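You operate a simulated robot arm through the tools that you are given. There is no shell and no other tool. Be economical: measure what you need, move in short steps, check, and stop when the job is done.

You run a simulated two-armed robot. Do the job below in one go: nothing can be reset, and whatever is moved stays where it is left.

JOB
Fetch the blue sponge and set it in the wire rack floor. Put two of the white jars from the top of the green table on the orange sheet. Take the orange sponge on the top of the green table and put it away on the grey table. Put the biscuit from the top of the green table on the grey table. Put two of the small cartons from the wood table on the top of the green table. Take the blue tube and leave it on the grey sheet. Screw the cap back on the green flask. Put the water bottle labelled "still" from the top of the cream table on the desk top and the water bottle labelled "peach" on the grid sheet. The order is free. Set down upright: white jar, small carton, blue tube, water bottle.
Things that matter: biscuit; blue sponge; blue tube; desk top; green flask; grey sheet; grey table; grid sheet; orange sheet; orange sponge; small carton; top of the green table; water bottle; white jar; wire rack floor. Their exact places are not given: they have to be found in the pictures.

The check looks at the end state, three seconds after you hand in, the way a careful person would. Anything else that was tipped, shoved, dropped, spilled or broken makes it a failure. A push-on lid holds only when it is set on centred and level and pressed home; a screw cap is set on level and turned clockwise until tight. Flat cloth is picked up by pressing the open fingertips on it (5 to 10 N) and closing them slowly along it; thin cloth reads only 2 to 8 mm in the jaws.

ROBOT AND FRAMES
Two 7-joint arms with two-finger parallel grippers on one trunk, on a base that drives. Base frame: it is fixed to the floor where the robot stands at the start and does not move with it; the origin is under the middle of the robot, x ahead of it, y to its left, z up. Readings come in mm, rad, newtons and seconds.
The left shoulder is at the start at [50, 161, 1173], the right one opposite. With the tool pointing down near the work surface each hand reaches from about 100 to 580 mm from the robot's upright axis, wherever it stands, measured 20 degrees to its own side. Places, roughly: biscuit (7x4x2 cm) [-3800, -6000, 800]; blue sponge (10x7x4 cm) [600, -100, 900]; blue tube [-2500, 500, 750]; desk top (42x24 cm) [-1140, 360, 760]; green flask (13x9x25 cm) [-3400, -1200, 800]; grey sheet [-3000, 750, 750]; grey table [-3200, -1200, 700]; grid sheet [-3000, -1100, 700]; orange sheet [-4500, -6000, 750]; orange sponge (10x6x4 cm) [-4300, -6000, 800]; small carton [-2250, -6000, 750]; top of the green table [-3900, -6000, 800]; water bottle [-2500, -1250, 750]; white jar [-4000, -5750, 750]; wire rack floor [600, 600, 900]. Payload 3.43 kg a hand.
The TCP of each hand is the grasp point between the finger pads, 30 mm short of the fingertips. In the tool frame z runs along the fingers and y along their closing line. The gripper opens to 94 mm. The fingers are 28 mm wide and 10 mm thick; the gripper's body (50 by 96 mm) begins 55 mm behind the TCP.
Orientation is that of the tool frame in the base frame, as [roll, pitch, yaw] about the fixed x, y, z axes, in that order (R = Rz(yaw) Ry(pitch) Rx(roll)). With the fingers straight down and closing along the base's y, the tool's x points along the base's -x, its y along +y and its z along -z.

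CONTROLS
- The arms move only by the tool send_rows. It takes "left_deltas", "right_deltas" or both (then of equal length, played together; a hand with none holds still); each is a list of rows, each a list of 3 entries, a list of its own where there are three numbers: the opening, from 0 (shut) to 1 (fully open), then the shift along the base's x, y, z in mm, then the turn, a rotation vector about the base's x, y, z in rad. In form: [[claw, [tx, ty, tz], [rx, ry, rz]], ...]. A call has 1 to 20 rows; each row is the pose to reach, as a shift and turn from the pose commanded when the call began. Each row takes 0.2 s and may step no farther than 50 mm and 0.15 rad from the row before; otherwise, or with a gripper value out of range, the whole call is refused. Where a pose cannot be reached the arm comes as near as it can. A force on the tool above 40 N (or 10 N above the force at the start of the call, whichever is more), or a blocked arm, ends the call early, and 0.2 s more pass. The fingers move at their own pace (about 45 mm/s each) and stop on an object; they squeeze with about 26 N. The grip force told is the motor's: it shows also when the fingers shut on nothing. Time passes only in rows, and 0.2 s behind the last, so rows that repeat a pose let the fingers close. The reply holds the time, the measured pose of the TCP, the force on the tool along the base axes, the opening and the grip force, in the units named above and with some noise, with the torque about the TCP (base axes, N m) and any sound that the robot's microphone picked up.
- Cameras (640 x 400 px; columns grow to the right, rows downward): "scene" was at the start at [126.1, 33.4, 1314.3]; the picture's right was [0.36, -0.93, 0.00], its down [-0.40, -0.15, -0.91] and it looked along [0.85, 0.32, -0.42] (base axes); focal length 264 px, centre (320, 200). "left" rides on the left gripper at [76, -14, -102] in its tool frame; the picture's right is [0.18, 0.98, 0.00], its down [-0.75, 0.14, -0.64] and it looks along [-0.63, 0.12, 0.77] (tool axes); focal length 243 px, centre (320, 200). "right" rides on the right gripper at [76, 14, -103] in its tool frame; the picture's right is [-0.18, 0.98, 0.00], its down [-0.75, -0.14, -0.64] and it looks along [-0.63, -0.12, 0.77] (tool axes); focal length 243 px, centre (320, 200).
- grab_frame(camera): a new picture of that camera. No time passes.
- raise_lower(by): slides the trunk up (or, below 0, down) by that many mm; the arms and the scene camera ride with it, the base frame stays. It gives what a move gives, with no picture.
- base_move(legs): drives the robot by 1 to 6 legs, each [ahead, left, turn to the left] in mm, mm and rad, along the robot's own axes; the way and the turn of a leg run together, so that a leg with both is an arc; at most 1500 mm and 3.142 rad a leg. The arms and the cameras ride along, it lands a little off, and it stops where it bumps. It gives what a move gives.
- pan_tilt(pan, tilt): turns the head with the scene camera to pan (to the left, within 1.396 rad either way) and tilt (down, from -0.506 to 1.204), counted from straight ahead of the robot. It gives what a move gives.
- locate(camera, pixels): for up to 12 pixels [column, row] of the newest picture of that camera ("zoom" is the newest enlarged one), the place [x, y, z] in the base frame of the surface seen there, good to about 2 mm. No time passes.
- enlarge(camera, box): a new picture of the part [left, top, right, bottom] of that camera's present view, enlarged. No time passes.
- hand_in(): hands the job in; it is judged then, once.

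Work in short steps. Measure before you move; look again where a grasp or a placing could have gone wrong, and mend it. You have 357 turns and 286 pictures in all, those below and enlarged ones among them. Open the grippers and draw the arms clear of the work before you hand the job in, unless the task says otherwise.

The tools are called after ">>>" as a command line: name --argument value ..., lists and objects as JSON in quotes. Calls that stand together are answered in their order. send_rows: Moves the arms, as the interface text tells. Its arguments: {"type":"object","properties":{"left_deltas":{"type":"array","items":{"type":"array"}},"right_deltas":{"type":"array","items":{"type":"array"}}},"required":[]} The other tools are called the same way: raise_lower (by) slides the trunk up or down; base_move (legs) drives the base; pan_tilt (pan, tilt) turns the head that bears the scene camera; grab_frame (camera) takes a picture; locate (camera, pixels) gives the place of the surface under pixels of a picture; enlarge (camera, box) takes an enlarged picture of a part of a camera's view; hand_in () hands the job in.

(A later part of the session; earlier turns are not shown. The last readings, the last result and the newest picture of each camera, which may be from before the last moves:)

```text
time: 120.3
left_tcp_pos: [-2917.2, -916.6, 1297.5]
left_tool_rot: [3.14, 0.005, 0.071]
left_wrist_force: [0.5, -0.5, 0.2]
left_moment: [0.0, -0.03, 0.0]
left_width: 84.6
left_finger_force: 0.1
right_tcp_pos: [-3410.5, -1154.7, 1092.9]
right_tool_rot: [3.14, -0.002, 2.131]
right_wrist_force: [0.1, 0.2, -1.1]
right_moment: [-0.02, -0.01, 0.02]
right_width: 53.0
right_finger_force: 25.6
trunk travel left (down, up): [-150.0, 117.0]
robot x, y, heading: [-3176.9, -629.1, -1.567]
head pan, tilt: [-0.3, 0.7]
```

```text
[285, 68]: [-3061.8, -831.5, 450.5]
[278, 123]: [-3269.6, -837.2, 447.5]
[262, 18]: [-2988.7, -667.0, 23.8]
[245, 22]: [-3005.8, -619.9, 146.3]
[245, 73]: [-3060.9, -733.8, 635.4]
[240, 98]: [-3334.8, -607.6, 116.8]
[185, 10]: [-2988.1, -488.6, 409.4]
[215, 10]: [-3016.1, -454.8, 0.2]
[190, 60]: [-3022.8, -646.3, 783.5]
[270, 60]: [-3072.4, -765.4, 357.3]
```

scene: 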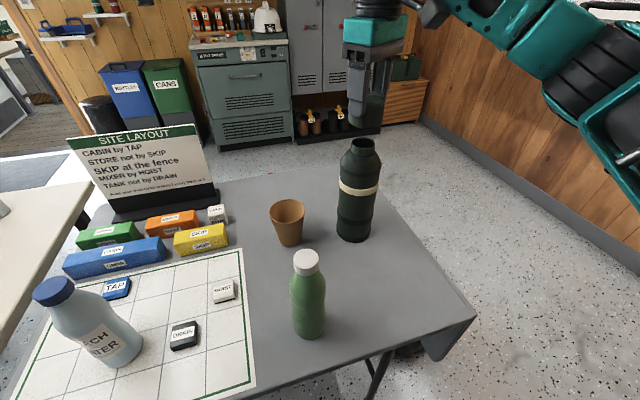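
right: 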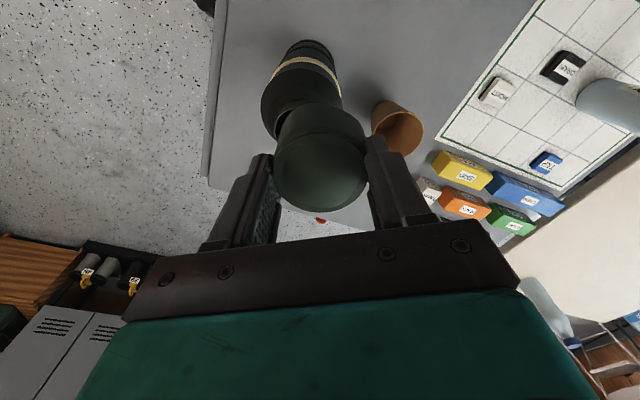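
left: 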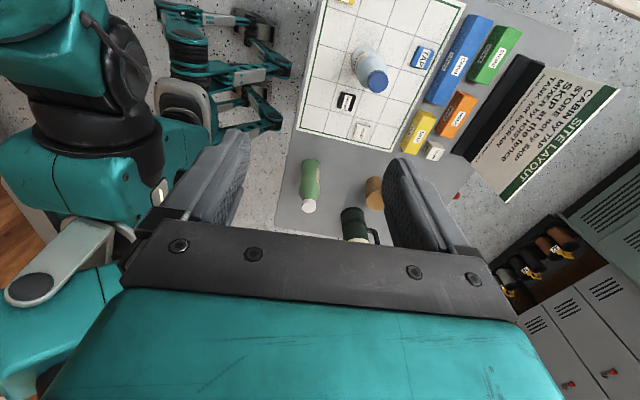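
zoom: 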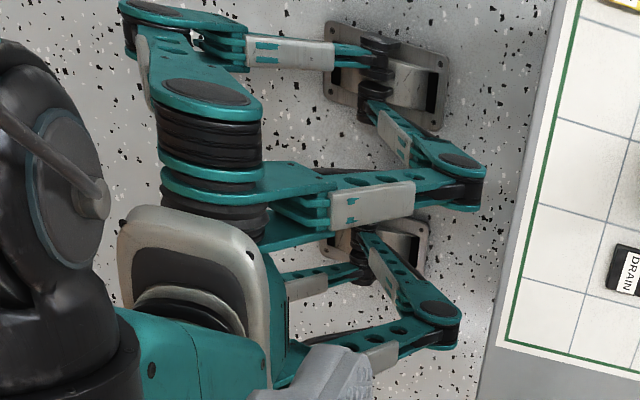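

The platform is a pair of legs with knees only 205 mm ahead and ±110 wide, so there is room under the table. I advance 60 mm and bring the cap over the mouth.

>>> base_move --legs '[[60, 0, 0]]'

>>> send_rows --right_deltas '[[0, [-6, 20, 0], [0, 0, 0]], [0, [-6, 38, -10], [0, 0, 0]], [0, [-6, 38, -30], [0, 0, 0]], [0, [-6, 38, -30], [0, 0, 0]]]'

>>> grab_frame --camera "scene"

>>> grab_frame --camera "right"

```text
time: 121.3
left_tcp_pos: [-2916.3, -977.3, 1296.8]
left_tool_rot: [3.14, 0.003, 0.077]
left_wrist_force: [-0.7, 0.8, -0.2]
left_moment: [0.01, -0.04, 0.0]
left_width: 84.5
left_finger_force: 0.1
right_tcp_pos: [-3408.7, -1214.5, 1093.9]
right_tool_rot: [3.139, -0.005, 2.129]
right_wrist_force: [-0.2, 0.4, -0.5]
right_moment: [0.03, 0.0, -0.02]
right_width: 53.1
right_finger_force: 26.3
trunk travel left (down, up): [-150.0, 117.0]
robot x, y, heading: [-3177.1, -693.0, -1.564]
head pan, tilt: [-0.3, 0.7]
```

```text
time: 122.3
left_tcp_pos: [-2917.4, -977.1, 1296.6]
left_tool_rot: [3.14, 0.006, 0.078]
left_wrist_force: [-0.4, -0.3, 0.6]
left_moment: [-0.03, 0.01, 0.03]
left_width: 84.5
left_finger_force: 0.2
right_tcp_pos: [-3417.0, -1174.4, 1063.6]
right_tool_rot: [3.14, -0.002, 2.13]
right_wrist_force: [-0.2, 0.1, -0.2]
right_moment: [-0.02, 0.03, 0.01]
right_width: 53.0
right_finger_force: 26.4
trunk travel left (down, up): [-150.0, 117.0]
robot x, y, heading: [-3176.2, -688.5, -1.571]
head pan, tilt: [-0.3, 0.7]
```

```text
234 pictures are left
```

scene: 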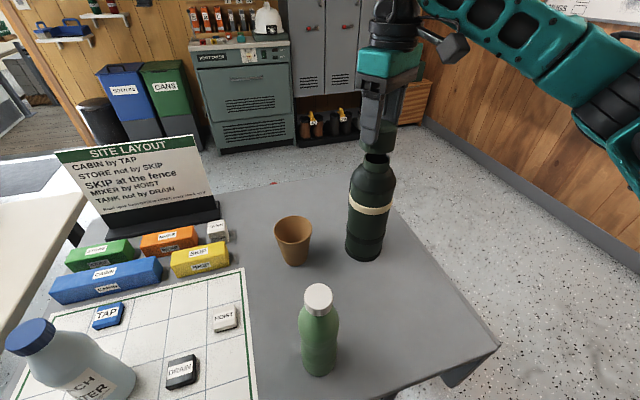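

```text
233 pictures are left
```

right: 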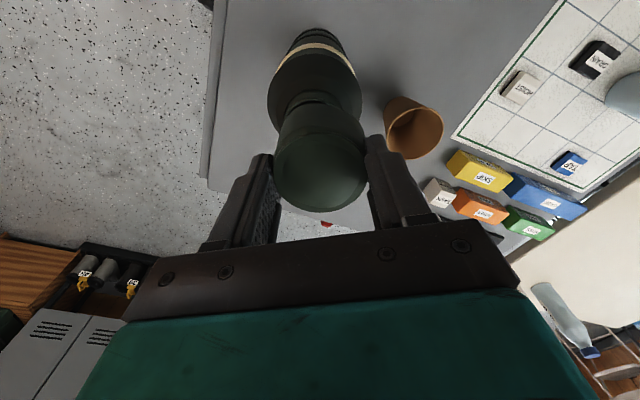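

I refine the neck's place from the scene camera.

>>> enlarge --camera "scene" --box '[340, 120, 420, 180]'

```text
6.67 times, centred on (380, 150) of scene
```

zoom: 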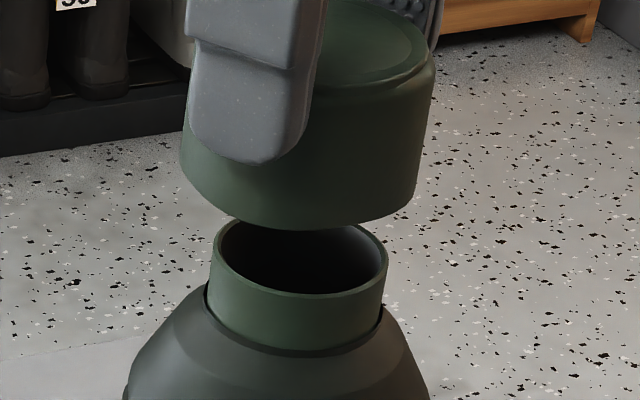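

>>> locate --camera "zoom" --pixels '[[214, 250], [240, 281], [300, 293], [360, 280], [384, 250], [300, 320], [230, 300], [375, 290], [185, 170], [300, 210], [420, 170]]'

```text
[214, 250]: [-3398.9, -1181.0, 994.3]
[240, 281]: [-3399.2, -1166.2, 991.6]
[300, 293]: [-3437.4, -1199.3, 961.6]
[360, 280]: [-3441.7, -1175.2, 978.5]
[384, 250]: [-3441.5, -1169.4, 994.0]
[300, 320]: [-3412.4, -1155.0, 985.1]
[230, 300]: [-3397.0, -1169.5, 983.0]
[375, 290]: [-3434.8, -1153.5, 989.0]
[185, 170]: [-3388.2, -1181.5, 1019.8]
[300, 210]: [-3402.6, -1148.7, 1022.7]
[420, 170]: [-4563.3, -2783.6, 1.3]
```

Rim centre ≈(-3420,-1175.5), z≈992. I correct 3 mm and lower in small steps until the cap meets the neck.

>>> send_rows --right_deltas '[[0, [-3, -1, -10], [0, 0, 0]], [0, [-3, -1, -20], [0, 0, 0]], [0, [-3, -1, -26], [0, 0, 0]], [0, [-3, -1, -30], [0, 0, 0]], [0, [-3, -1, -34], [0, 0, 0]], [0, [-3, -1, -34], [0, 0, 0]]]'

>>> enlarge --camera "scene" --box '[340, 120, 420, 180]'

```text
time: 123.7
left_tcp_pos: [-2915.1, -974.7, 1298.3]
left_tool_rot: [3.137, 0.008, 0.076]
left_wrist_force: [-0.4, -0.3, -0.5]
left_moment: [-0.02, 0.02, 0.0]
left_width: 84.4
left_finger_force: 0.1
right_tcp_pos: [-3418.5, -1175.2, 1032.2]
right_tool_rot: [-3.14, 0.006, 2.127]
right_wrist_force: [0.3, -3.0, 26.1]
right_moment: [0.04, 0.4, -0.12]
right_width: 53.4
right_finger_force: 26.0
trunk travel left (down, up): [-150.0, 117.0]
robot x, y, heading: [-3176.1, -688.5, -1.57]
head pan, tilt: [-0.3, 0.7]
```

```text
6.67 times, centred on (380, 150) of scene
```

zoom: 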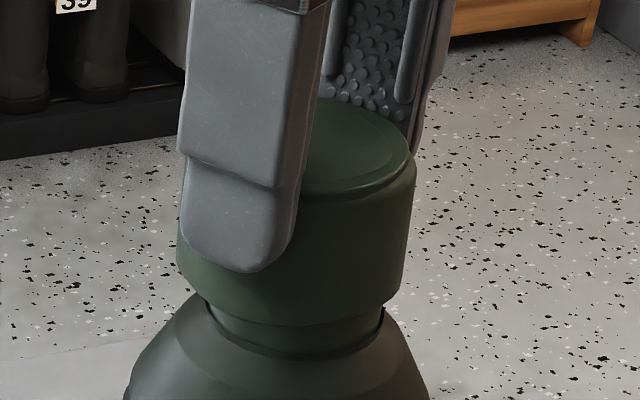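

The cap sits centred on the neck (26 N). I ease by 2 mm and turn clockwise, following down slightly.

>>> send_rows --right_deltas '[[0, [0, 0, 2], [0, 0, 0]], [0, [0, 0, 1], [0, 0, -0.14]], [0, [0, 0, 1], [0, 0, -0.28]], [0, [0, 0, 1], [0, 0, -0.42]], [0, [0, 0, 0.5], [0, 0, -0.56]], [0, [0, 0, 0.5], [0, 0, -0.7]], [0, [0, 0, 0.5], [0, 0, -0.84]], [0, [0, 0, 0], [0, 0, -0.98]], [0, [0, 0, 0], [0, 0, -1.12]], [0, [0, 0, 0], [0, 0, -1.26]], [0, [0, 0, -0.5], [0, 0, -1.4]]]'

>>> enlarge --camera "scene" --box '[340, 120, 420, 180]'

```text
time: 126.1
left_tcp_pos: [-2916.5, -975.9, 1296.2]
left_tool_rot: [3.139, 0.006, 0.077]
left_wrist_force: [0.1, -0.1, -0.2]
left_moment: [0.0, 0.01, -0.02]
left_width: 84.6
left_finger_force: 0.1
right_tcp_pos: [-3417.3, -1175.9, 1031.0]
right_tool_rot: [3.138, 0.0, 0.725]
right_wrist_force: [-2.5, -0.3, 23.0]
right_moment: [0.36, 0.47, 0.21]
right_width: 53.4
right_finger_force: 26.1
trunk travel left (down, up): [-150.0, 117.0]
robot x, y, heading: [-3174.6, -686.2, -1.569]
head pan, tilt: [-0.3, 0.7]
```

```text
6.67 times, centred on (380, 150) of scene
```

zoom: 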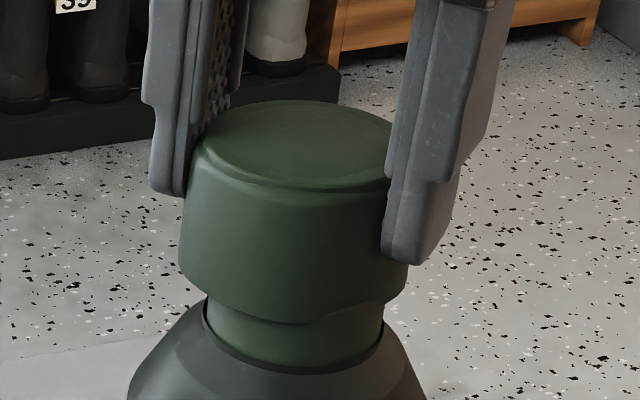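

Moments show contact at the −x/+y side of the rim only: the cap rides ~2–3 mm too far +x/−y. I lift a little, shift (-3,+2), and come down again.

>>> send_rows --right_deltas '[[0, [0, 0, 4], [0, 0, 0]], [0, [-3, 2, 4], [0, 0, 0]], [0, [-3, 2, 1], [0, 0, 0]], [0, [-3, 2, -2], [0, 0, 0]], [0, [-3, 2, -4], [0, 0, 0]], [0, [-3, 2, -4], [0, 0, 0]]]'

```text
time: 127.5
left_tcp_pos: [-2914.7, -973.7, 1296.7]
left_tool_rot: [3.138, 0.008, 0.077]
left_wrist_force: [-0.8, -0.2, -0.4]
left_moment: [-0.01, 0.03, -0.02]
left_width: 84.8
left_finger_force: 0.1
right_tcp_pos: [-3420.5, -1174.0, 1028.2]
right_tool_rot: [3.134, 0.001, 0.73]
right_wrist_force: [2.4, -3.0, 28.6]
right_moment: [0.32, 0.32, 0.02]
right_width: 53.2
right_finger_force: 25.9
trunk travel left (down, up): [-150.0, 117.0]
robot x, y, heading: [-3172.4, -688.3, -1.567]
head pan, tilt: [-0.3, 0.7]
```

Now 3 mm lower and better centred. I shift 1 mm more the same way and turn clockwise on.

>>> send_rows --right_deltas '[[0, [-1, 1, 1], [0, 0, 0]], [0, [-1, 1, 1], [0, 0, -0.14]], [0, [-1, 1, 0.5], [0, 0, -0.28]], [0, [-1, 1, 0.5], [0, 0, -0.42]], [0, [-1, 1, 0], [0, 0, -0.56]], [0, [-1, 1, 0], [0, 0, -0.7]], [0, [-1, 1, -0.5], [0, 0, -0.84]], [0, [-1, 1, -0.5], [0, 0, -0.98]], [0, [-1, 1, -1], [0, 0, -1.12]]]'

>>> enlarge --camera "scene" --box '[340, 120, 420, 180]'

```text
time: 129.5
left_tcp_pos: [-2915.4, -972.9, 1297.8]
left_tool_rot: [3.135, 0.006, 0.074]
left_wrist_force: [-0.6, -0.1, 0.0]
left_moment: [0.01, 0.05, 0.01]
left_width: 84.6
left_finger_force: 0.0
right_tcp_pos: [-3421.4, -1171.6, 1026.7]
right_tool_rot: [3.135, -0.006, -0.392]
right_wrist_force: [-3.0, 5.7, 29.2]
right_moment: [1.04, 0.02, 0.12]
right_width: 54.6
right_finger_force: 26.2
trunk travel left (down, up): [-150.0, 117.0]
robot x, y, heading: [-3176.9, -690.6, -1.568]
head pan, tilt: [-0.3, 0.7]
```

```text
6.67 times, centred on (380, 150) of scene
```

zoom: 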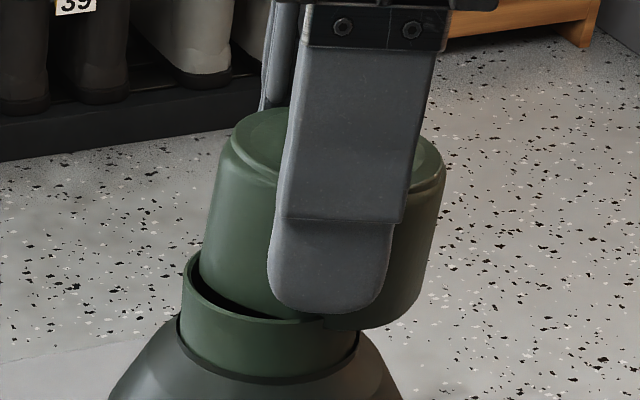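

The cap has slipped off-centre and the flask may have moved. I look at the whole view at once.

>>> grab_frame --camera "scene"

```text
228 pictures are left
```

scene: 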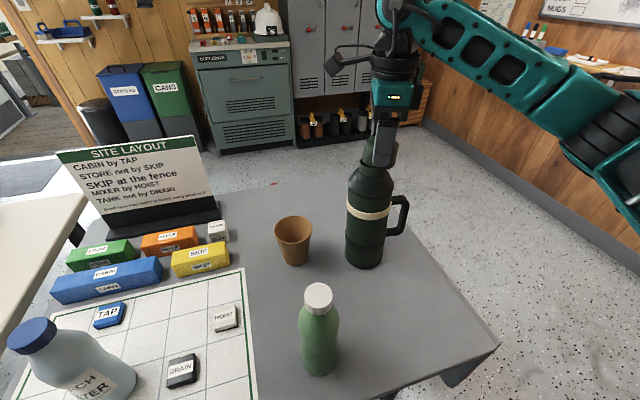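

The whole flask turned with the cap (handle is now at the right); it will have to be held by the other hand. I lift the cap off and check the flask.

>>> send_rows --right_deltas '[[0, [0, 0, 5], [0, 0, 0]], [0, [0, 0, 15], [0, 0, 0]], [0, [0, 0, 35], [0, 0, 0]], [0, [0, 0, 65], [0, 0, 0]], [0, [0, 0, 100], [0, 0, 0]]]'

>>> grab_frame --camera "scene"

>>> enlarge --camera "scene" --box '[320, 60, 440, 280]'

```text
time: 130.7
left_tcp_pos: [-2917.6, -976.5, 1296.9]
left_tool_rot: [3.141, 0.004, 0.077]
left_wrist_force: [0.7, -0.1, -0.7]
left_moment: [-0.02, -0.03, 0.0]
left_width: 84.7
left_finger_force: 0.2
right_tcp_pos: [-3420.8, -1174.6, 1124.8]
right_tool_rot: [3.141, -0.002, -0.392]
right_wrist_force: [0.0, 0.0, -0.3]
right_moment: [0.0, 0.01, 0.01]
right_width: 54.4
right_finger_force: 25.6
trunk travel left (down, up): [-150.0, 117.0]
robot x, y, heading: [-3173.8, -689.4, -1.57]
head pan, tilt: [-0.3, 0.7]
```

```text
227 pictures are left
```

scene: 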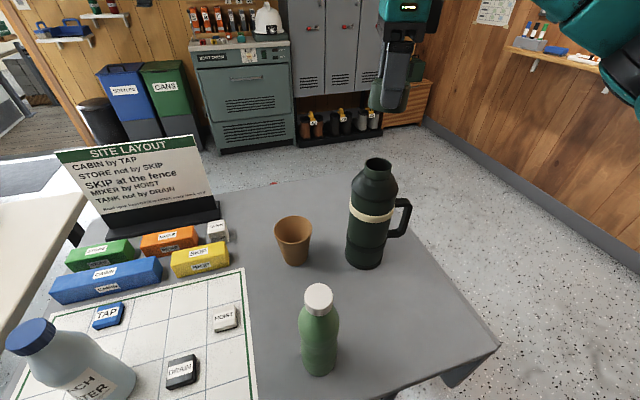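

```text
1.82 times, centred on (380, 170) of scene
```

zoom: 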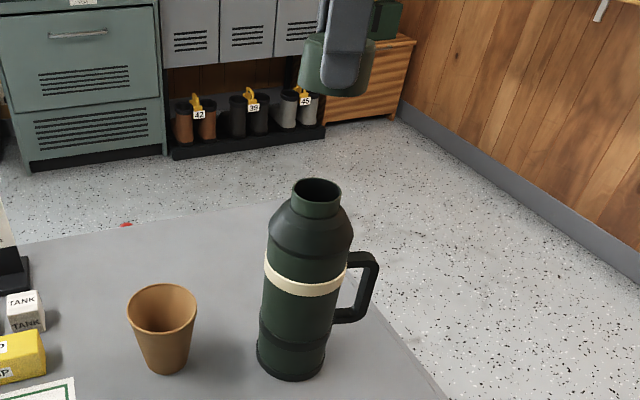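

The flask stands upright, its handle now pointing −x. Plan: set the cap on the table, hold the handle with the right hand and screw with the left. First I check how the cap sits in the jaws.

>>> enlarge --camera "scene" --box '[355, 60, 435, 120]'

>>> locate --camera "scene" --pixels '[[405, 205], [402, 225], [395, 202], [390, 234], [379, 165], [372, 260], [400, 260], [340, 330]]'

```text
6.67 times, centred on (395, 90) of scene
```

zoom: 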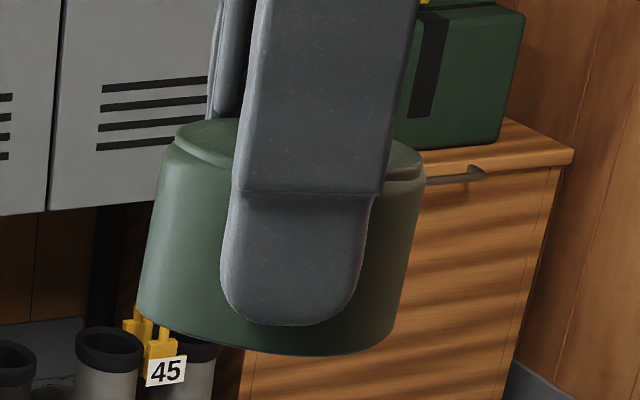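

```text
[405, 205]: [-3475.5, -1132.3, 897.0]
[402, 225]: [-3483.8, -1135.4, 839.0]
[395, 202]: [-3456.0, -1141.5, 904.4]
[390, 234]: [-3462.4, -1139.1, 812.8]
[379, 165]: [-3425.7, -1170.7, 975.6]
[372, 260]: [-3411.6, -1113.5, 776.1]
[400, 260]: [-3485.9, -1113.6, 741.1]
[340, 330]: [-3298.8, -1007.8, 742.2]
```

The cap is slightly tilted in the jaws. I turn the hand back to neutral while moving to a free spot at (-3390,-1015) and lower it to the table there.

>>> send_rows --right_deltas '[[0, [0, 30, 0], [0, 0, 0.14]], [0, [0, 60, 0], [0, 0, 0.28]], [0, [5, 90, 0], [0, 0, 0.42]], [0, [10, 120, 0], [0, 0, 0.56]], [0, [20, 150, 0], [0, 0, 0.7]], [0, [30, 160, -40], [0, 0, 0.84]], [0, [30, 160, -80], [0, 0, 0.98]], [0, [30, 160, -120], [0, 0, 1.12]], [0, [30, 160, -160], [0, 0, 1.26]], [0, [30, 160, -200], [0, 0, 1.4]], [0, [30, 160, -240], [0, 0, 1.54]], [0, [30, 160, -270], [0, 0, 1.68]], [0, [30, 160, -295], [0, 0, 1.82]], [0, [30, 160, -315], [0, 0, 1.95]], [0, [30, 160, -325], [0, 0, 1.95]]]'

>>> grab_frame --camera "scene"

```text
time: 133.9
left_tcp_pos: [-2915.4, -976.8, 1296.8]
left_tool_rot: [3.14, 0.005, 0.077]
left_wrist_force: [0.0, -0.1, 0.6]
left_moment: [0.01, -0.01, -0.02]
left_width: 84.7
left_finger_force: 0.1
right_tcp_pos: [-3393.3, -1012.6, 798.9]
right_tool_rot: [3.139, -0.002, 1.562]
right_wrist_force: [-0.2, 0.3, 0.2]
right_moment: [0.0, -0.02, -0.01]
right_width: 54.0
right_finger_force: 26.1
trunk travel left (down, up): [-150.0, 117.0]
robot x, y, heading: [-3177.1, -689.7, -1.567]
head pan, tilt: [-0.3, 0.7]
```

```text
224 pictures are left
```

scene: 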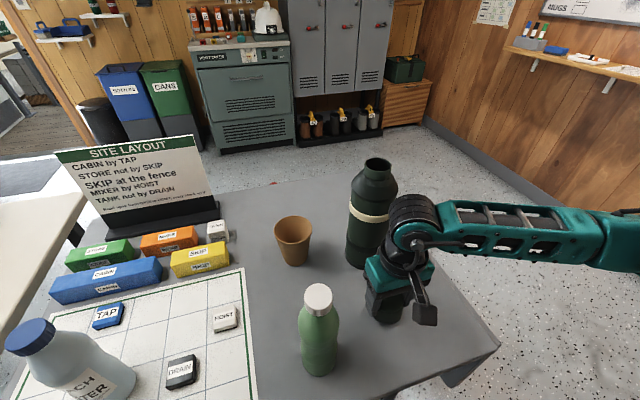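

I lower till it touches, release and lift.

>>> send_rows --right_deltas '[[0, [0, 0, -4], [0, 0, 0]], [0, [0, 0, -8], [0, 0, 0]], [0, [0, 0, -11], [0, 0, 0]], [0.7, [0, 0, -11], [0, 0, 0]], [0.9, [0, 0, -11], [0, 0, 0]], [0.9, [0, 0, 0], [0, 0, 0]], [0.9, [0, 0, 30], [0, 0, 0]], [0.9, [0, 0, 70], [0, 0, 0]], [0.9, [0, 0, 110], [0, 0, 0]]]'

>>> grab_frame --camera "right"

```text
time: 135.9
left_tcp_pos: [-2916.6, -976.7, 1297.2]
left_tool_rot: [-3.142, 0.004, 0.076]
left_wrist_force: [0.1, 0.2, 0.4]
left_moment: [0.02, 0.03, 0.01]
left_width: 84.5
left_finger_force: 0.0
right_tcp_pos: [-3393.6, -1015.0, 907.3]
right_tool_rot: [-3.142, -0.003, 1.558]
right_wrist_force: [0.3, 0.0, 1.3]
right_moment: [0.0, -0.03, 0.0]
right_width: 84.7
right_finger_force: 0.1
trunk travel left (down, up): [-150.0, 117.0]
robot x, y, heading: [-3177.3, -687.9, -1.569]
head pan, tilt: [-0.3, 0.7]
```

```text
223 pictures are left
```

right: 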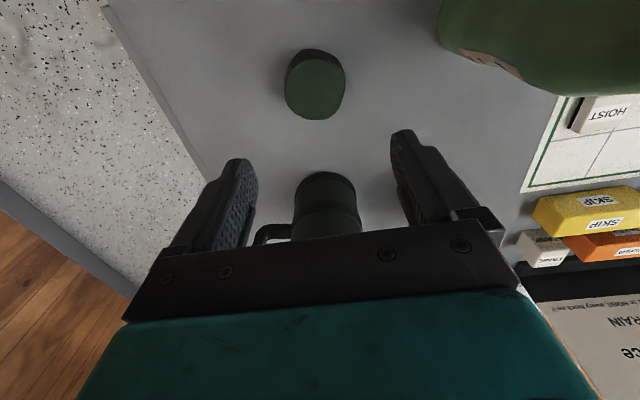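

The cap rests on the table. I draw the right hand back up, turn the left hand back to neutral, and move the robot in front of the flask.

>>> send_rows --right_deltas '[[0.9, [0, 20, 40], [0, 0, 0]], [0.9, [0, 50, 70], [0, 0, 0]], [0.9, [0, 90, 100], [0, 0, 0]], [0.9, [0, 130, 130], [0, 0, 0]], [0.9, [0, 160, 160], [0, 0, 0]], [0.9, [0, 180, 190], [0, 0, 0]], [0.9, [0, 180, 220], [0, 0, 0]], [0.9, [0, 180, 220], [0, 0, 0]], [0.9, [0, 180, 220], [0, 0, 0]], [0.9, [0, 180, 220], [0, 0, 0]]]' --left_deltas '[[0.9, [0, 0, 0], [0, 0, 0.15]], [0.9, [0, 0, 0], [0, 0, 0.3]], [0.9, [0, 0, 0], [0, 0, 0.45]], [0.9, [0, 0, 0], [0, 0, 0.6]], [0.9, [0, 20, 0], [0, 0, 0.75]], [0.9, [0, 40, 0], [0, 0, 0.9]], [0.9, [0, 60, 0], [0, 0, 1.05]], [0.9, [0, 80, 0], [0, 0, 1.2]], [0.9, [0, 100, 0], [0, 0, 1.35]], [0.9, [0, 120, 0], [0, 0, 1.5]]]'

>>> base_move --legs '[[0, -220, 0]]'

>>> pan_tilt --pan 0 --tilt 0.7

>>> grab_frame --camera "scene"

```text
time: 137.5
left_tcp_pos: [-2917.1, -924.0, 1297.0]
left_tool_rot: [3.14, 0.006, 1.077]
left_wrist_force: [0.5, -0.6, 0.7]
left_moment: [-0.01, 0.02, 0.0]
left_width: 84.3
left_finger_force: 0.0
right_tcp_pos: [-3389.3, -843.0, 1133.4]
right_tool_rot: [3.138, 0.021, 1.565]
right_wrist_force: [1.8, -10.7, -0.5]
right_moment: [0.0, -0.05, 0.64]
right_width: 83.8
right_finger_force: 0.0
right hand out of reach, approached as far as the arm can: row 3, 4, 5, 6, 7
trunk travel left (down, up): [-150.0, 117.0]
robot x, y, heading: [-3174.4, -687.5, -1.569]
head pan, tilt: [-0.3, 0.7]
stopped in row 7 (right hand): the force on the tool passed its limit at 72 N (the readings are from after the stop); the commanded pose is now the measured one
```

```text
time: 139.0
left_tcp_pos: [-2988.6, -918.8, 1297.1]
left_tool_rot: [3.14, 0.005, 1.084]
left_wrist_force: [-0.4, 0.2, -0.2]
left_moment: [0.0, 0.0, -0.02]
left_width: 84.8
left_finger_force: 0.1
right_tcp_pos: [-3459.7, -844.1, 1132.0]
right_tool_rot: [3.137, 0.022, 1.573]
right_wrist_force: [1.8, -4.1, -0.4]
right_moment: [0.02, 0.01, 0.2]
right_width: 83.7
right_finger_force: 0.1
trunk travel left (down, up): [-150.0, 117.0]
robot x, y, heading: [-3249.3, -691.6, -1.562]
head pan, tilt: [-0.3, 0.7]
stopped in leg 1: the robot was blocked; the commanded pose is now the measured one
```

```text
time: 139.8
left_tcp_pos: [-2988.9, -920.3, 1298.5]
left_tool_rot: [3.14, 0.005, 1.083]
left_wrist_force: [-0.3, 0.3, -1.0]
left_moment: [-0.01, -0.01, 0.03]
left_width: 84.7
left_finger_force: 0.0
right_tcp_pos: [-3461.4, -843.4, 1132.5]
right_tool_rot: [3.14, 0.02, 1.571]
right_wrist_force: [1.9, -6.1, 0.6]
right_moment: [0.02, -0.02, 0.33]
right_width: 83.1
right_finger_force: 0.1
trunk travel left (down, up): [-150.0, 117.0]
robot x, y, heading: [-3249.5, -686.9, -1.563]
head pan, tilt: [0.0, 0.7]
```

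```text
222 pictures are left
```

scene: 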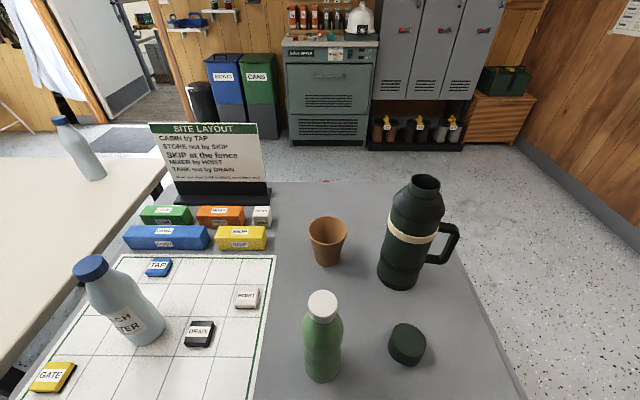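

The right hand had touched my own body, and the base was stopped by the table leg (footprint ≈310 mm). New plan: lift the flask by its neck with the right hand and bring it nearer. First I free the hand and measure the neck.

>>> send_rows --right_deltas '[[0.9, [0, -40, 0], [0, -0.02, 0]], [0.9, [0, -80, 30], [0, -0.02, 0]], [0.9, [0, -80, 30], [0, -0.02, 0]]]'

>>> enlarge --camera "scene" --box '[370, 160, 490, 300]'

```text
time: 140.6
left_tcp_pos: [-2989.1, -920.4, 1297.2]
left_tool_rot: [3.139, 0.005, 1.084]
left_wrist_force: [-0.4, -0.9, 0.9]
left_moment: [0.01, 0.03, 0.0]
left_width: 84.6
left_finger_force: 0.0
right_tcp_pos: [-3461.4, -922.4, 1159.2]
right_tool_rot: [3.118, 0.022, 1.574]
right_wrist_force: [-0.6, -0.9, 0.7]
right_moment: [-0.01, 0.0, -0.02]
right_width: 84.7
right_finger_force: 0.1
trunk travel left (down, up): [-150.0, 117.0]
robot x, y, heading: [-3249.2, -686.4, -1.558]
head pan, tilt: [0.0, 0.7]
```

```text
2.86 times, centred on (430, 230) of scene
```

zoom: 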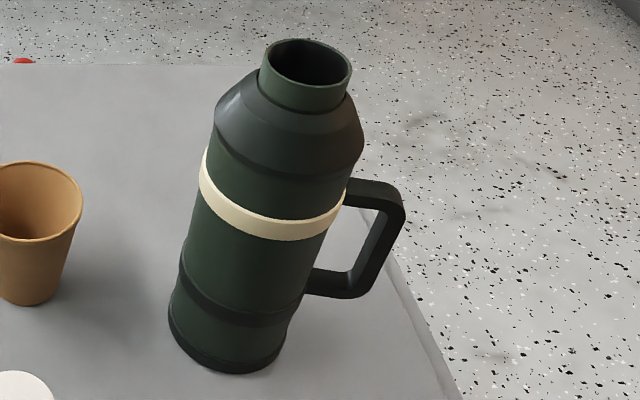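

>>> locate --camera "zoom" --pixels '[[264, 65], [275, 82], [310, 90], [345, 78], [352, 62], [310, 105], [385, 230], [345, 280], [350, 197], [395, 200], [230, 365], [325, 42]]'

```text
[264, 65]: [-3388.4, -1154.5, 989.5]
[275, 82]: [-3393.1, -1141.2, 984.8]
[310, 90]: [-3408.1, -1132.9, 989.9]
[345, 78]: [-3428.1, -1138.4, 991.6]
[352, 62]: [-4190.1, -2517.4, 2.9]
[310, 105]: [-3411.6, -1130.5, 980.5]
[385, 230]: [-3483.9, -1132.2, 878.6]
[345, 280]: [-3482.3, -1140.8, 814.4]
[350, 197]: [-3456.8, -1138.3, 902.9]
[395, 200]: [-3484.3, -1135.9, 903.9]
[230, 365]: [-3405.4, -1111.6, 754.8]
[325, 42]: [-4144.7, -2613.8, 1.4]
```

Neck centre now (-3411,-1155), rim z 991. I bring the right hand, re-levelled, over the neck and down to z 1009.

>>> send_rows --right_deltas '[[0.9, [10, -45, 0], [0.022, 0.0236, 0]], [0.9, [20, -90, 0], [0.022, 0.0236, 0]], [0.9, [30, -135, 0], [0.022, 0.0236, 0]], [0.9, [40, -180, 0], [0.022, 0.0236, 0]], [0.9, [50, -220, 0], [0.022, 0.0236, 0]], [0.9, [50, -233, -30], [0.022, 0.0236, 0]], [0.9, [50, -233, -70], [0.022, 0.0236, 0]], [0.9, [50, -233, -70], [0.022, 0.0236, 0]]]'

>>> grab_frame --camera "scene"

>>> grab_frame --camera "right"

```text
time: 142.4
left_tcp_pos: [-2988.7, -920.7, 1297.9]
left_tool_rot: [3.138, 0.004, 1.081]
left_wrist_force: [-0.7, -0.3, 0.0]
left_moment: [0.03, -0.02, -0.04]
left_width: 84.4
left_finger_force: 0.1
right_tcp_pos: [-3409.4, -1157.9, 1091.2]
right_tool_rot: [3.141, 0.0, 1.572]
right_wrist_force: [0.2, -0.9, 0.5]
right_moment: [-0.01, 0.0, -0.03]
right_width: 84.6
right_finger_force: 0.0
trunk travel left (down, up): [-150.0, 117.0]
robot x, y, heading: [-3249.1, -689.8, -1.558]
head pan, tilt: [0.0, 0.7]
```

```text
220 pictures are left
```

scene: 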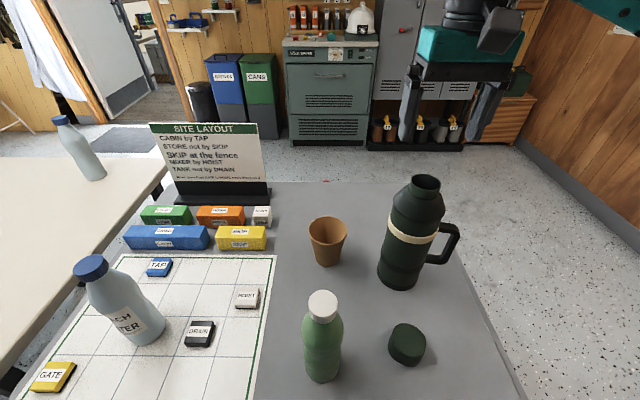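

```text
219 pictures are left
```

right: 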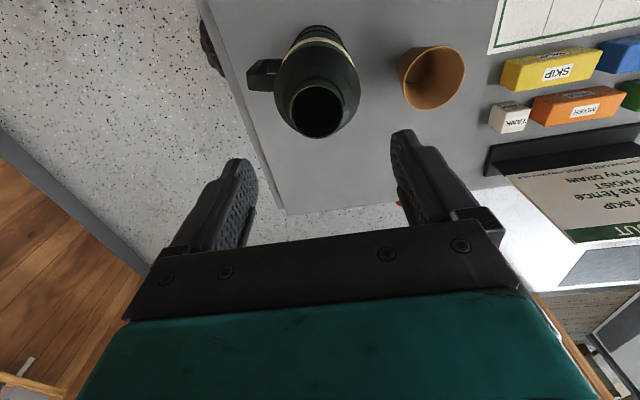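

>>> send_rows --right_deltas '[[0.8, [-2, 3, -40], [0, 0, 0]], [0.8, [-2, 3, -70], [0, 0, 0]], [0.8, [-2, 3, -82], [0, 0, 0]], [0.8, [-2, 3, -82], [0, 0, 0]], [0, [-2, 3, -82], [0, 0, 0]], [0, [-2, 3, -82], [0, 0, 0]], [0, [-2, 3, -82], [0, 0, 0]], [0, [-2, 3, -82], [0, 0, 0]]]'

>>> enlarge --camera "scene" --box '[360, 120, 500, 300]'

```text
time: 144.2
left_tcp_pos: [-2987.8, -920.3, 1296.6]
left_tool_rot: [3.139, 0.005, 1.084]
left_wrist_force: [0.7, -0.2, -0.3]
left_moment: [0.03, 0.0, 0.01]
left_width: 84.5
left_finger_force: 0.1
right_tcp_pos: [-3413.9, -1154.9, 1008.8]
right_tool_rot: [3.141, -0.002, 1.572]
right_wrist_force: [0.9, -0.5, -1.1]
right_moment: [-0.1, -0.17, 0.06]
right_width: 46.0
right_finger_force: 25.4
trunk travel left (down, up): [-150.0, 117.0]
robot x, y, heading: [-3247.2, -687.9, -1.56]
head pan, tilt: [0.0, 0.7]
```

```text
2.22 times, centred on (430, 210) of scene
```

zoom: 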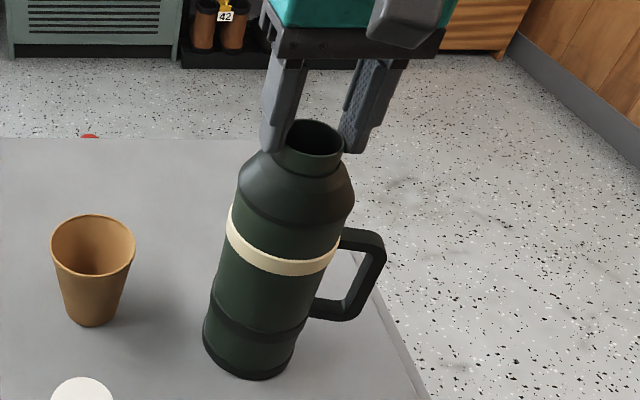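

Neck gripped (46 mm). I lift the flask 12 mm, move it to (-3330,-1125) while turning it −0.65 rad so the handle points to my right-front, and set it down.

>>> send_rows --right_deltas '[[0, [0, 0, 6], [0, 0, 0]], [0, [0, 0, 12], [0, 0, 0]], [0, [15, 5, 12], [0, 0, -0.13]], [0, [30, 10, 12], [0, 0, -0.26]], [0, [45, 15, 12], [0, 0, -0.39]], [0, [65, 20, 12], [0, 0, -0.52]], [0, [82, 28, 12], [0, 0, -0.65]], [0, [82, 28, 12], [0, 0, -0.65]]]'

>>> grab_frame --camera "scene"

```text
time: 146.0
left_tcp_pos: [-2989.0, -920.7, 1297.3]
left_tool_rot: [3.139, 0.006, 1.082]
left_wrist_force: [0.3, -0.4, -0.1]
left_moment: [0.0, 0.01, -0.01]
left_width: 84.7
left_finger_force: 0.0
right_tcp_pos: [-3330.1, -1124.9, 1020.5]
right_tool_rot: [3.142, -0.003, 0.922]
right_wrist_force: [-0.5, 0.2, -5.0]
right_moment: [-0.03, -0.05, 0.02]
right_width: 45.5
right_finger_force: 26.5
trunk travel left (down, up): [-150.0, 117.0]
robot x, y, heading: [-3249.9, -682.7, -1.559]
head pan, tilt: [0.0, 0.7]
```

```text
217 pictures are left
```

scene: 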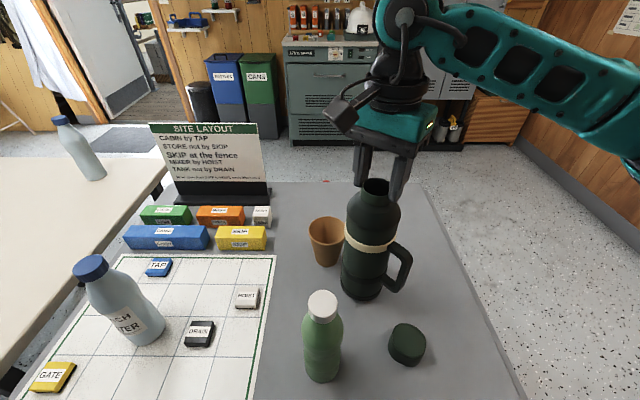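

The flask is light (5 N). I lower it to the table and release, then lift the hand away up and to the right.

>>> send_rows --right_deltas '[[0, [0, 0, -6], [0, 0, 0]], [0, [0, 0, -10], [0, 0, 0]], [0, [0, 0, -12], [0, 0, 0]], [0, [0, 0, -12], [0, 0, 0]], [0.5, [0, 0, -12], [0, 0, 0]], [0.7, [0, 0, -12], [0, 0, 0]], [0.7, [0, 0, 20], [0, 0, 0]], [0.7, [0, 0, 60], [0, 0, 0]], [0.7, [-20, 40, 90], [0, 0, 0.13]], [0.7, [-50, 70, 90], [0, 0, 0.26]], [0.7, [-80, 100, 90], [0, 0, 0.39]], [0.7, [-110, 130, 90], [0, 0, 0.52]], [0.7, [-140, 150, 90], [0, 0, 0.65]]]'

>>> grab_frame --camera "scene"

```text
refused: row 9 steps farther than a row can; nothing moved
```

```text
216 pictures are left
```

scene: 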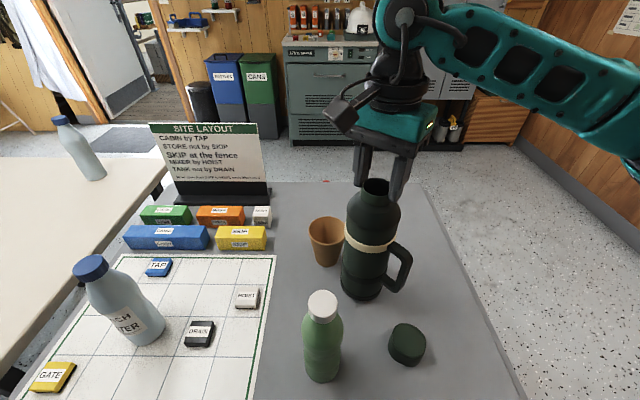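

One row was too long; I resend with shorter steps.

>>> send_rows --right_deltas '[[0, [0, 0, -6], [0, 0, 0]], [0, [0, 0, -10], [0, 0, 0]], [0, [0, 0, -12], [0, 0, 0]], [0, [0, 0, -12], [0, 0, 0]], [0.5, [0, 0, -12], [0, 0, 0]], [0.7, [0, 0, -12], [0, 0, 0]], [0.7, [0, 0, 20], [0, 0, 0]], [0.7, [0, 0, 60], [0, 0, 0]], [0.7, [0, 20, 90], [0, 0, 0.13]], [0.7, [-30, 45, 100], [0, 0, 0.26]], [0.7, [-60, 70, 100], [0, 0, 0.39]], [0.7, [-90, 95, 100], [0, 0, 0.52]], [0.7, [-120, 120, 100], [0, 0, 0.65]], [0.7, [-150, 140, 100], [0, 0, 0.65]]]'

>>> grab_frame --camera "scene"

```text
time: 149.0
left_tcp_pos: [-2989.1, -918.5, 1296.0]
left_tool_rot: [3.138, 0.005, 1.084]
left_wrist_force: [0.3, -0.1, 0.0]
left_moment: [0.01, 0.0, -0.03]
left_width: 84.5
left_finger_force: 0.1
right_tcp_pos: [-3482.7, -983.5, 1121.6]
right_tool_rot: [3.141, -0.003, 1.573]
right_wrist_force: [-0.5, -0.8, -0.9]
right_moment: [0.02, -0.01, 0.02]
right_width: 65.9
right_finger_force: 0.2
trunk travel left (down, up): [-150.0, 117.0]
robot x, y, heading: [-3248.7, -688.2, -1.557]
head pan, tilt: [0.0, 0.7]
```

```text
215 pictures are left
```

scene: 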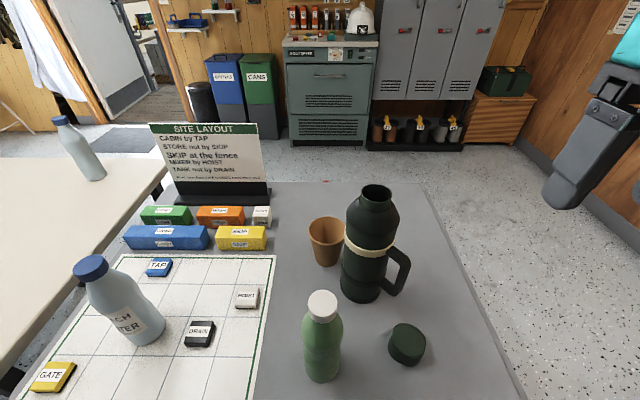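

Now the left hand should fetch the cap. I shift the base to about (-3330,-640) and measure cap and handle again.

>>> base_move --legs '[[-50, 0, 0], [0, -80, 0]]'

>>> grab_frame --camera "scene"

>>> enlarge --camera "scene" --box '[250, 190, 400, 340]'

```text
time: 150.9
left_tcp_pos: [-3068.4, -870.8, 1296.7]
left_tool_rot: [3.139, 0.005, 1.086]
left_wrist_force: [-0.6, 0.7, -1.3]
left_moment: [0.01, -0.02, -0.03]
left_width: 84.3
left_finger_force: 0.1
right_tcp_pos: [-3560.2, -935.5, 1121.4]
right_tool_rot: [3.14, -0.001, 1.571]
right_wrist_force: [0.7, 0.2, 0.9]
right_moment: [-0.03, -0.02, 0.01]
right_width: 66.0
right_finger_force: 0.0
trunk travel left (down, up): [-150.0, 117.0]
robot x, y, heading: [-3330.3, -639.5, -1.555]
head pan, tilt: [0.0, 0.7]
```

```text
214 pictures are left
```

scene: 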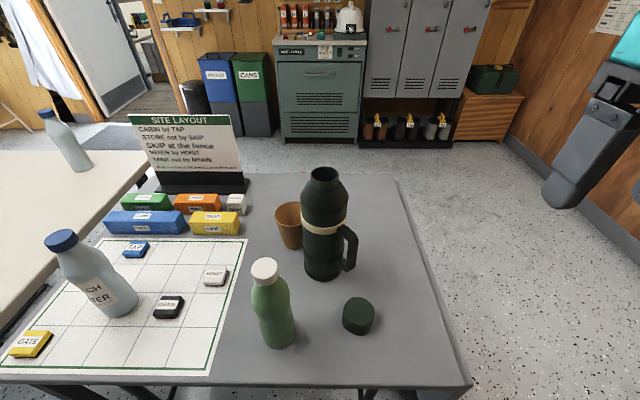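

```text
2.67 times, centred on (325, 265) of scene
```

zoom: 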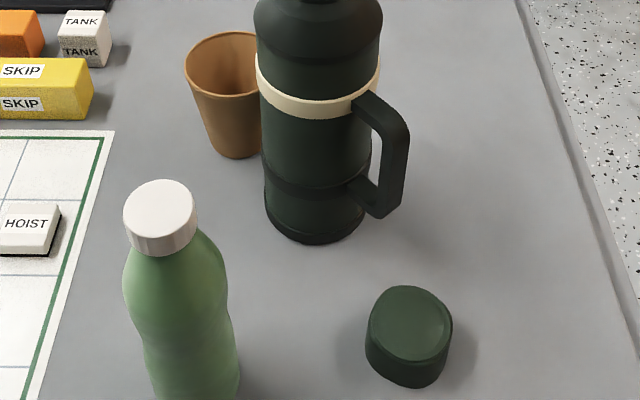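

>>> locate --camera "zoom" --pixels '[[408, 322], [368, 325], [452, 325], [408, 288], [406, 358], [385, 130], [395, 170], [375, 215], [400, 120], [365, 105], [310, 240]]'

>>> locate --camera "scene" --pixels '[[304, 175], [324, 184], [343, 175], [312, 182], [335, 182]]'

```text
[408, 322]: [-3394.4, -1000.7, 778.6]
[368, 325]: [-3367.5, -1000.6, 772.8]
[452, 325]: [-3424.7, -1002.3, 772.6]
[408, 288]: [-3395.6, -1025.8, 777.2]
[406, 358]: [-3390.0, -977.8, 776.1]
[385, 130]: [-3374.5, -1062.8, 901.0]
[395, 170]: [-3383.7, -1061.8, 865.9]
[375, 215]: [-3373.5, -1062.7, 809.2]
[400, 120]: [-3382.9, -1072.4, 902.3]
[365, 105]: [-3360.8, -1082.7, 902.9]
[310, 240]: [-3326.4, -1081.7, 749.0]
```

```text
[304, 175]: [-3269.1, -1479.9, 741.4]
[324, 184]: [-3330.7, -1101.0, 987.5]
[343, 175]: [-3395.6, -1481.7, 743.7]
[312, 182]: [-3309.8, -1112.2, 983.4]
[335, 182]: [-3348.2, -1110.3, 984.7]
```

Cap centre (-3395,-1002), neck centre (-3329.5,-1124), handle bar outer face ≈(-3380,-1062). I bring the left hand above the cap.

>>> send_rows --left_deltas '[[0.9, [-45, -10, 0], [0, 0, 0.1]], [0.9, [-90, -25, 0], [0, 0, 0.2]], [0.9, [-135, -40, 0], [0, 0, 0.3]], [0.9, [-180, -55, 0], [0, 0, 0.4]], [0.9, [-225, -70, 0], [0, 0, 0.49]], [0.9, [-270, -90, 0], [0, 0, 0.49]], [0.9, [-310, -115, 0], [0, 0, 0.49]], [0.9, [-327, -131, -30], [0, 0, 0.49]], [0.9, [-327, -131, -75], [0, 0, 0.49]], [0.9, [-327, -131, -120], [0, 0, 0.49]], [0.9, [-327, -131, -165], [0, 0, 0.49]], [0.9, [-327, -131, -210], [0, 0, 0.49]], [0.9, [-327, -131, -255], [0, 0, 0.49]], [0.9, [-327, -131, -300], [0, 0, 0.49]], [0.9, [-327, -131, -345], [0, 0, 0.49]], [0.9, [-327, -131, -390], [0, 0, 0.49]], [0.9, [-327, -131, -430], [0, 0, 0.49]], [0.9, [-327, -131, -430], [0, 0, 0.49]]]'

>>> grab_frame --camera "left"

>>> grab_frame --camera "scene"

```text
time: 154.7
left_tcp_pos: [-3224.1, -973.2, 938.1]
left_tool_rot: [3.14, 0.004, 1.573]
left_wrist_force: [0.7, -0.5, 0.8]
left_moment: [0.0, 0.01, 0.01]
left_width: 84.2
left_finger_force: 0.0
left hand out of reach, approached as far as the arm can: row 3, 4, 5, 6, 7, 8, 9, 10, 11, 12, 13, 14, 15, 16, 17, 18
right_tcp_pos: [-3560.7, -936.0, 1121.8]
right_tool_rot: [-3.14, -0.001, 1.572]
right_wrist_force: [0.5, -0.5, -0.3]
right_moment: [-0.02, -0.01, -0.01]
right_width: 65.8
right_finger_force: 0.1
trunk travel left (down, up): [-150.0, 117.0]
robot x, y, heading: [-3333.1, -639.7, -1.552]
head pan, tilt: [0.0, 0.7]
```

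```text
212 pictures are left
```

left: 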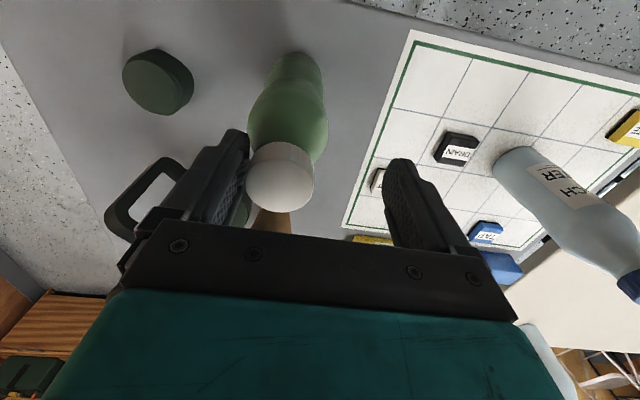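

```text
211 pictures are left
```

scene: 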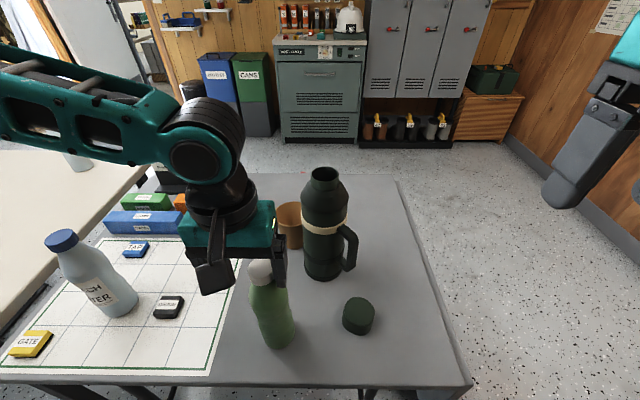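

The left hand cannot reach past its own side (it stopped right around the green bottle, untouched). So roles must be mirrored: right hand caps, left holds the handle. I lift the left hand straight up and away.

>>> send_rows --left_deltas '[[0.9, [0, 0, 40], [0, 0, 0]], [0.9, [0, 0, 80], [0, 0, 0]], [0.9, [0, 0, 125], [0, 0, 0]], [0.9, [0, 0, 170], [0, 0, 0]], [0.9, [30, 30, 200], [0, 0, 0]], [0.9, [70, 40, 220], [0, 0, 0]], [0.9, [115, 50, 220], [0, 0, 0]], [0.9, [160, 60, 220], [0, 0, 0]]]'

>>> grab_frame --camera "scene"

```text
refused: row 5 steps farther than a row can; nothing moved
```

```text
210 pictures are left
```

scene: 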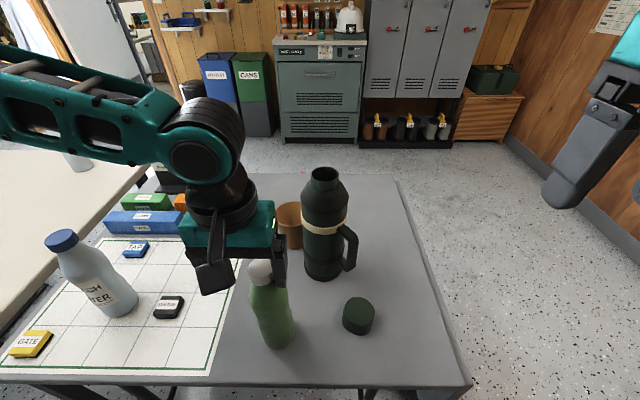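

>>> send_rows --left_deltas '[[0.9, [0, 0, 40], [0, 0, 0]], [0.9, [0, 0, 80], [0, 0, 0]], [0.9, [0, 0, 125], [0, 0, 0]], [0.9, [0, 0, 170], [0, 0, 0]], [0.9, [25, 20, 200], [0, 0, 0]], [0.9, [65, 30, 220], [0, 0, 0]], [0.9, [110, 40, 220], [0, 0, 0]], [0.9, [150, 50, 220], [0, 0, 0]]]'

>>> grab_frame --camera "scene"

```text
time: 156.5
left_tcp_pos: [-3065.7, -927.4, 1158.4]
left_tool_rot: [3.137, 0.004, 1.572]
left_wrist_force: [0.8, -0.3, -0.3]
left_moment: [0.0, 0.03, -0.01]
left_width: 84.5
left_finger_force: 0.1
right_tcp_pos: [-3560.3, -934.0, 1121.7]
right_tool_rot: [-3.141, -0.002, 1.572]
right_wrist_force: [0.7, 0.8, 0.1]
right_moment: [0.03, 0.03, -0.05]
right_width: 65.7
right_finger_force: 0.2
trunk travel left (down, up): [-150.0, 117.0]
robot x, y, heading: [-3328.5, -641.0, -1.558]
head pan, tilt: [0.0, 0.7]
```

```text
209 pictures are left
```

scene: 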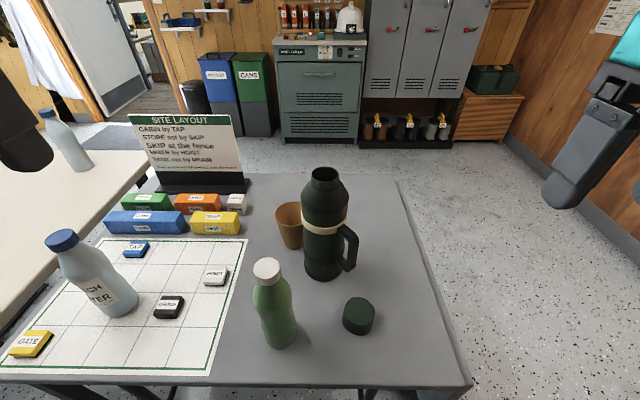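

Clear. I move the base left about 120 so the flask is on the right hand's side, then go over its neck.

>>> base_move --legs '[[20, 120, -0.012]]'

>>> send_rows --right_deltas '[[0.8, [20, -40, 0], [0, 0, 0]], [0.8, [45, -80, 0], [0, 0, 0]], [0.8, [70, -120, 0], [0, 0, 0]], [0.8, [90, -150, 0], [0, 0, 0]], [0.8, [108, -171, -20], [0, 0, 0]], [0.8, [108, -171, -40], [0, 0, 0]], [0.8, [108, -171, -40], [0, 0, 0]]]'

>>> grab_frame --camera "scene"

```text
time: 158.2
left_tcp_pos: [-2951.1, -951.1, 1159.7]
left_tool_rot: [3.137, 0.005, 1.559]
left_wrist_force: [0.4, 0.3, 0.4]
left_moment: [0.0, -0.03, -0.02]
left_width: 84.5
left_finger_force: 0.0
right_tcp_pos: [-3444.5, -951.7, 1121.1]
right_tool_rot: [-3.14, 0.0, 1.559]
right_wrist_force: [0.2, -0.7, 0.1]
right_moment: [0.04, -0.01, 0.02]
right_width: 66.0
right_finger_force: 0.1
trunk travel left (down, up): [-150.0, 117.0]
robot x, y, heading: [-3209.7, -659.8, -1.57]
head pan, tilt: [0.0, 0.7]
```

```text
time: 159.8
left_tcp_pos: [-2951.6, -952.1, 1158.9]
left_tool_rot: [3.137, 0.004, 1.56]
left_wrist_force: [-0.2, 0.2, -0.1]
left_moment: [-0.01, -0.02, 0.04]
left_width: 84.8
left_finger_force: 0.1
right_tcp_pos: [-3336.4, -1122.9, 1081.2]
right_tool_rot: [-3.139, -0.002, 1.558]
right_wrist_force: [-0.8, -0.1, 0.0]
right_moment: [0.0, 0.01, 0.02]
right_width: 75.2
right_finger_force: 0.1
trunk travel left (down, up): [-150.0, 117.0]
robot x, y, heading: [-3210.9, -659.0, -1.576]
head pan, tilt: [0.0, 0.7]
```

```text
208 pictures are left
```

scene: 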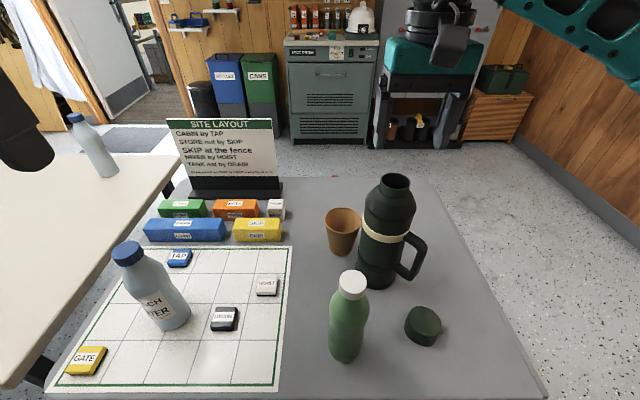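

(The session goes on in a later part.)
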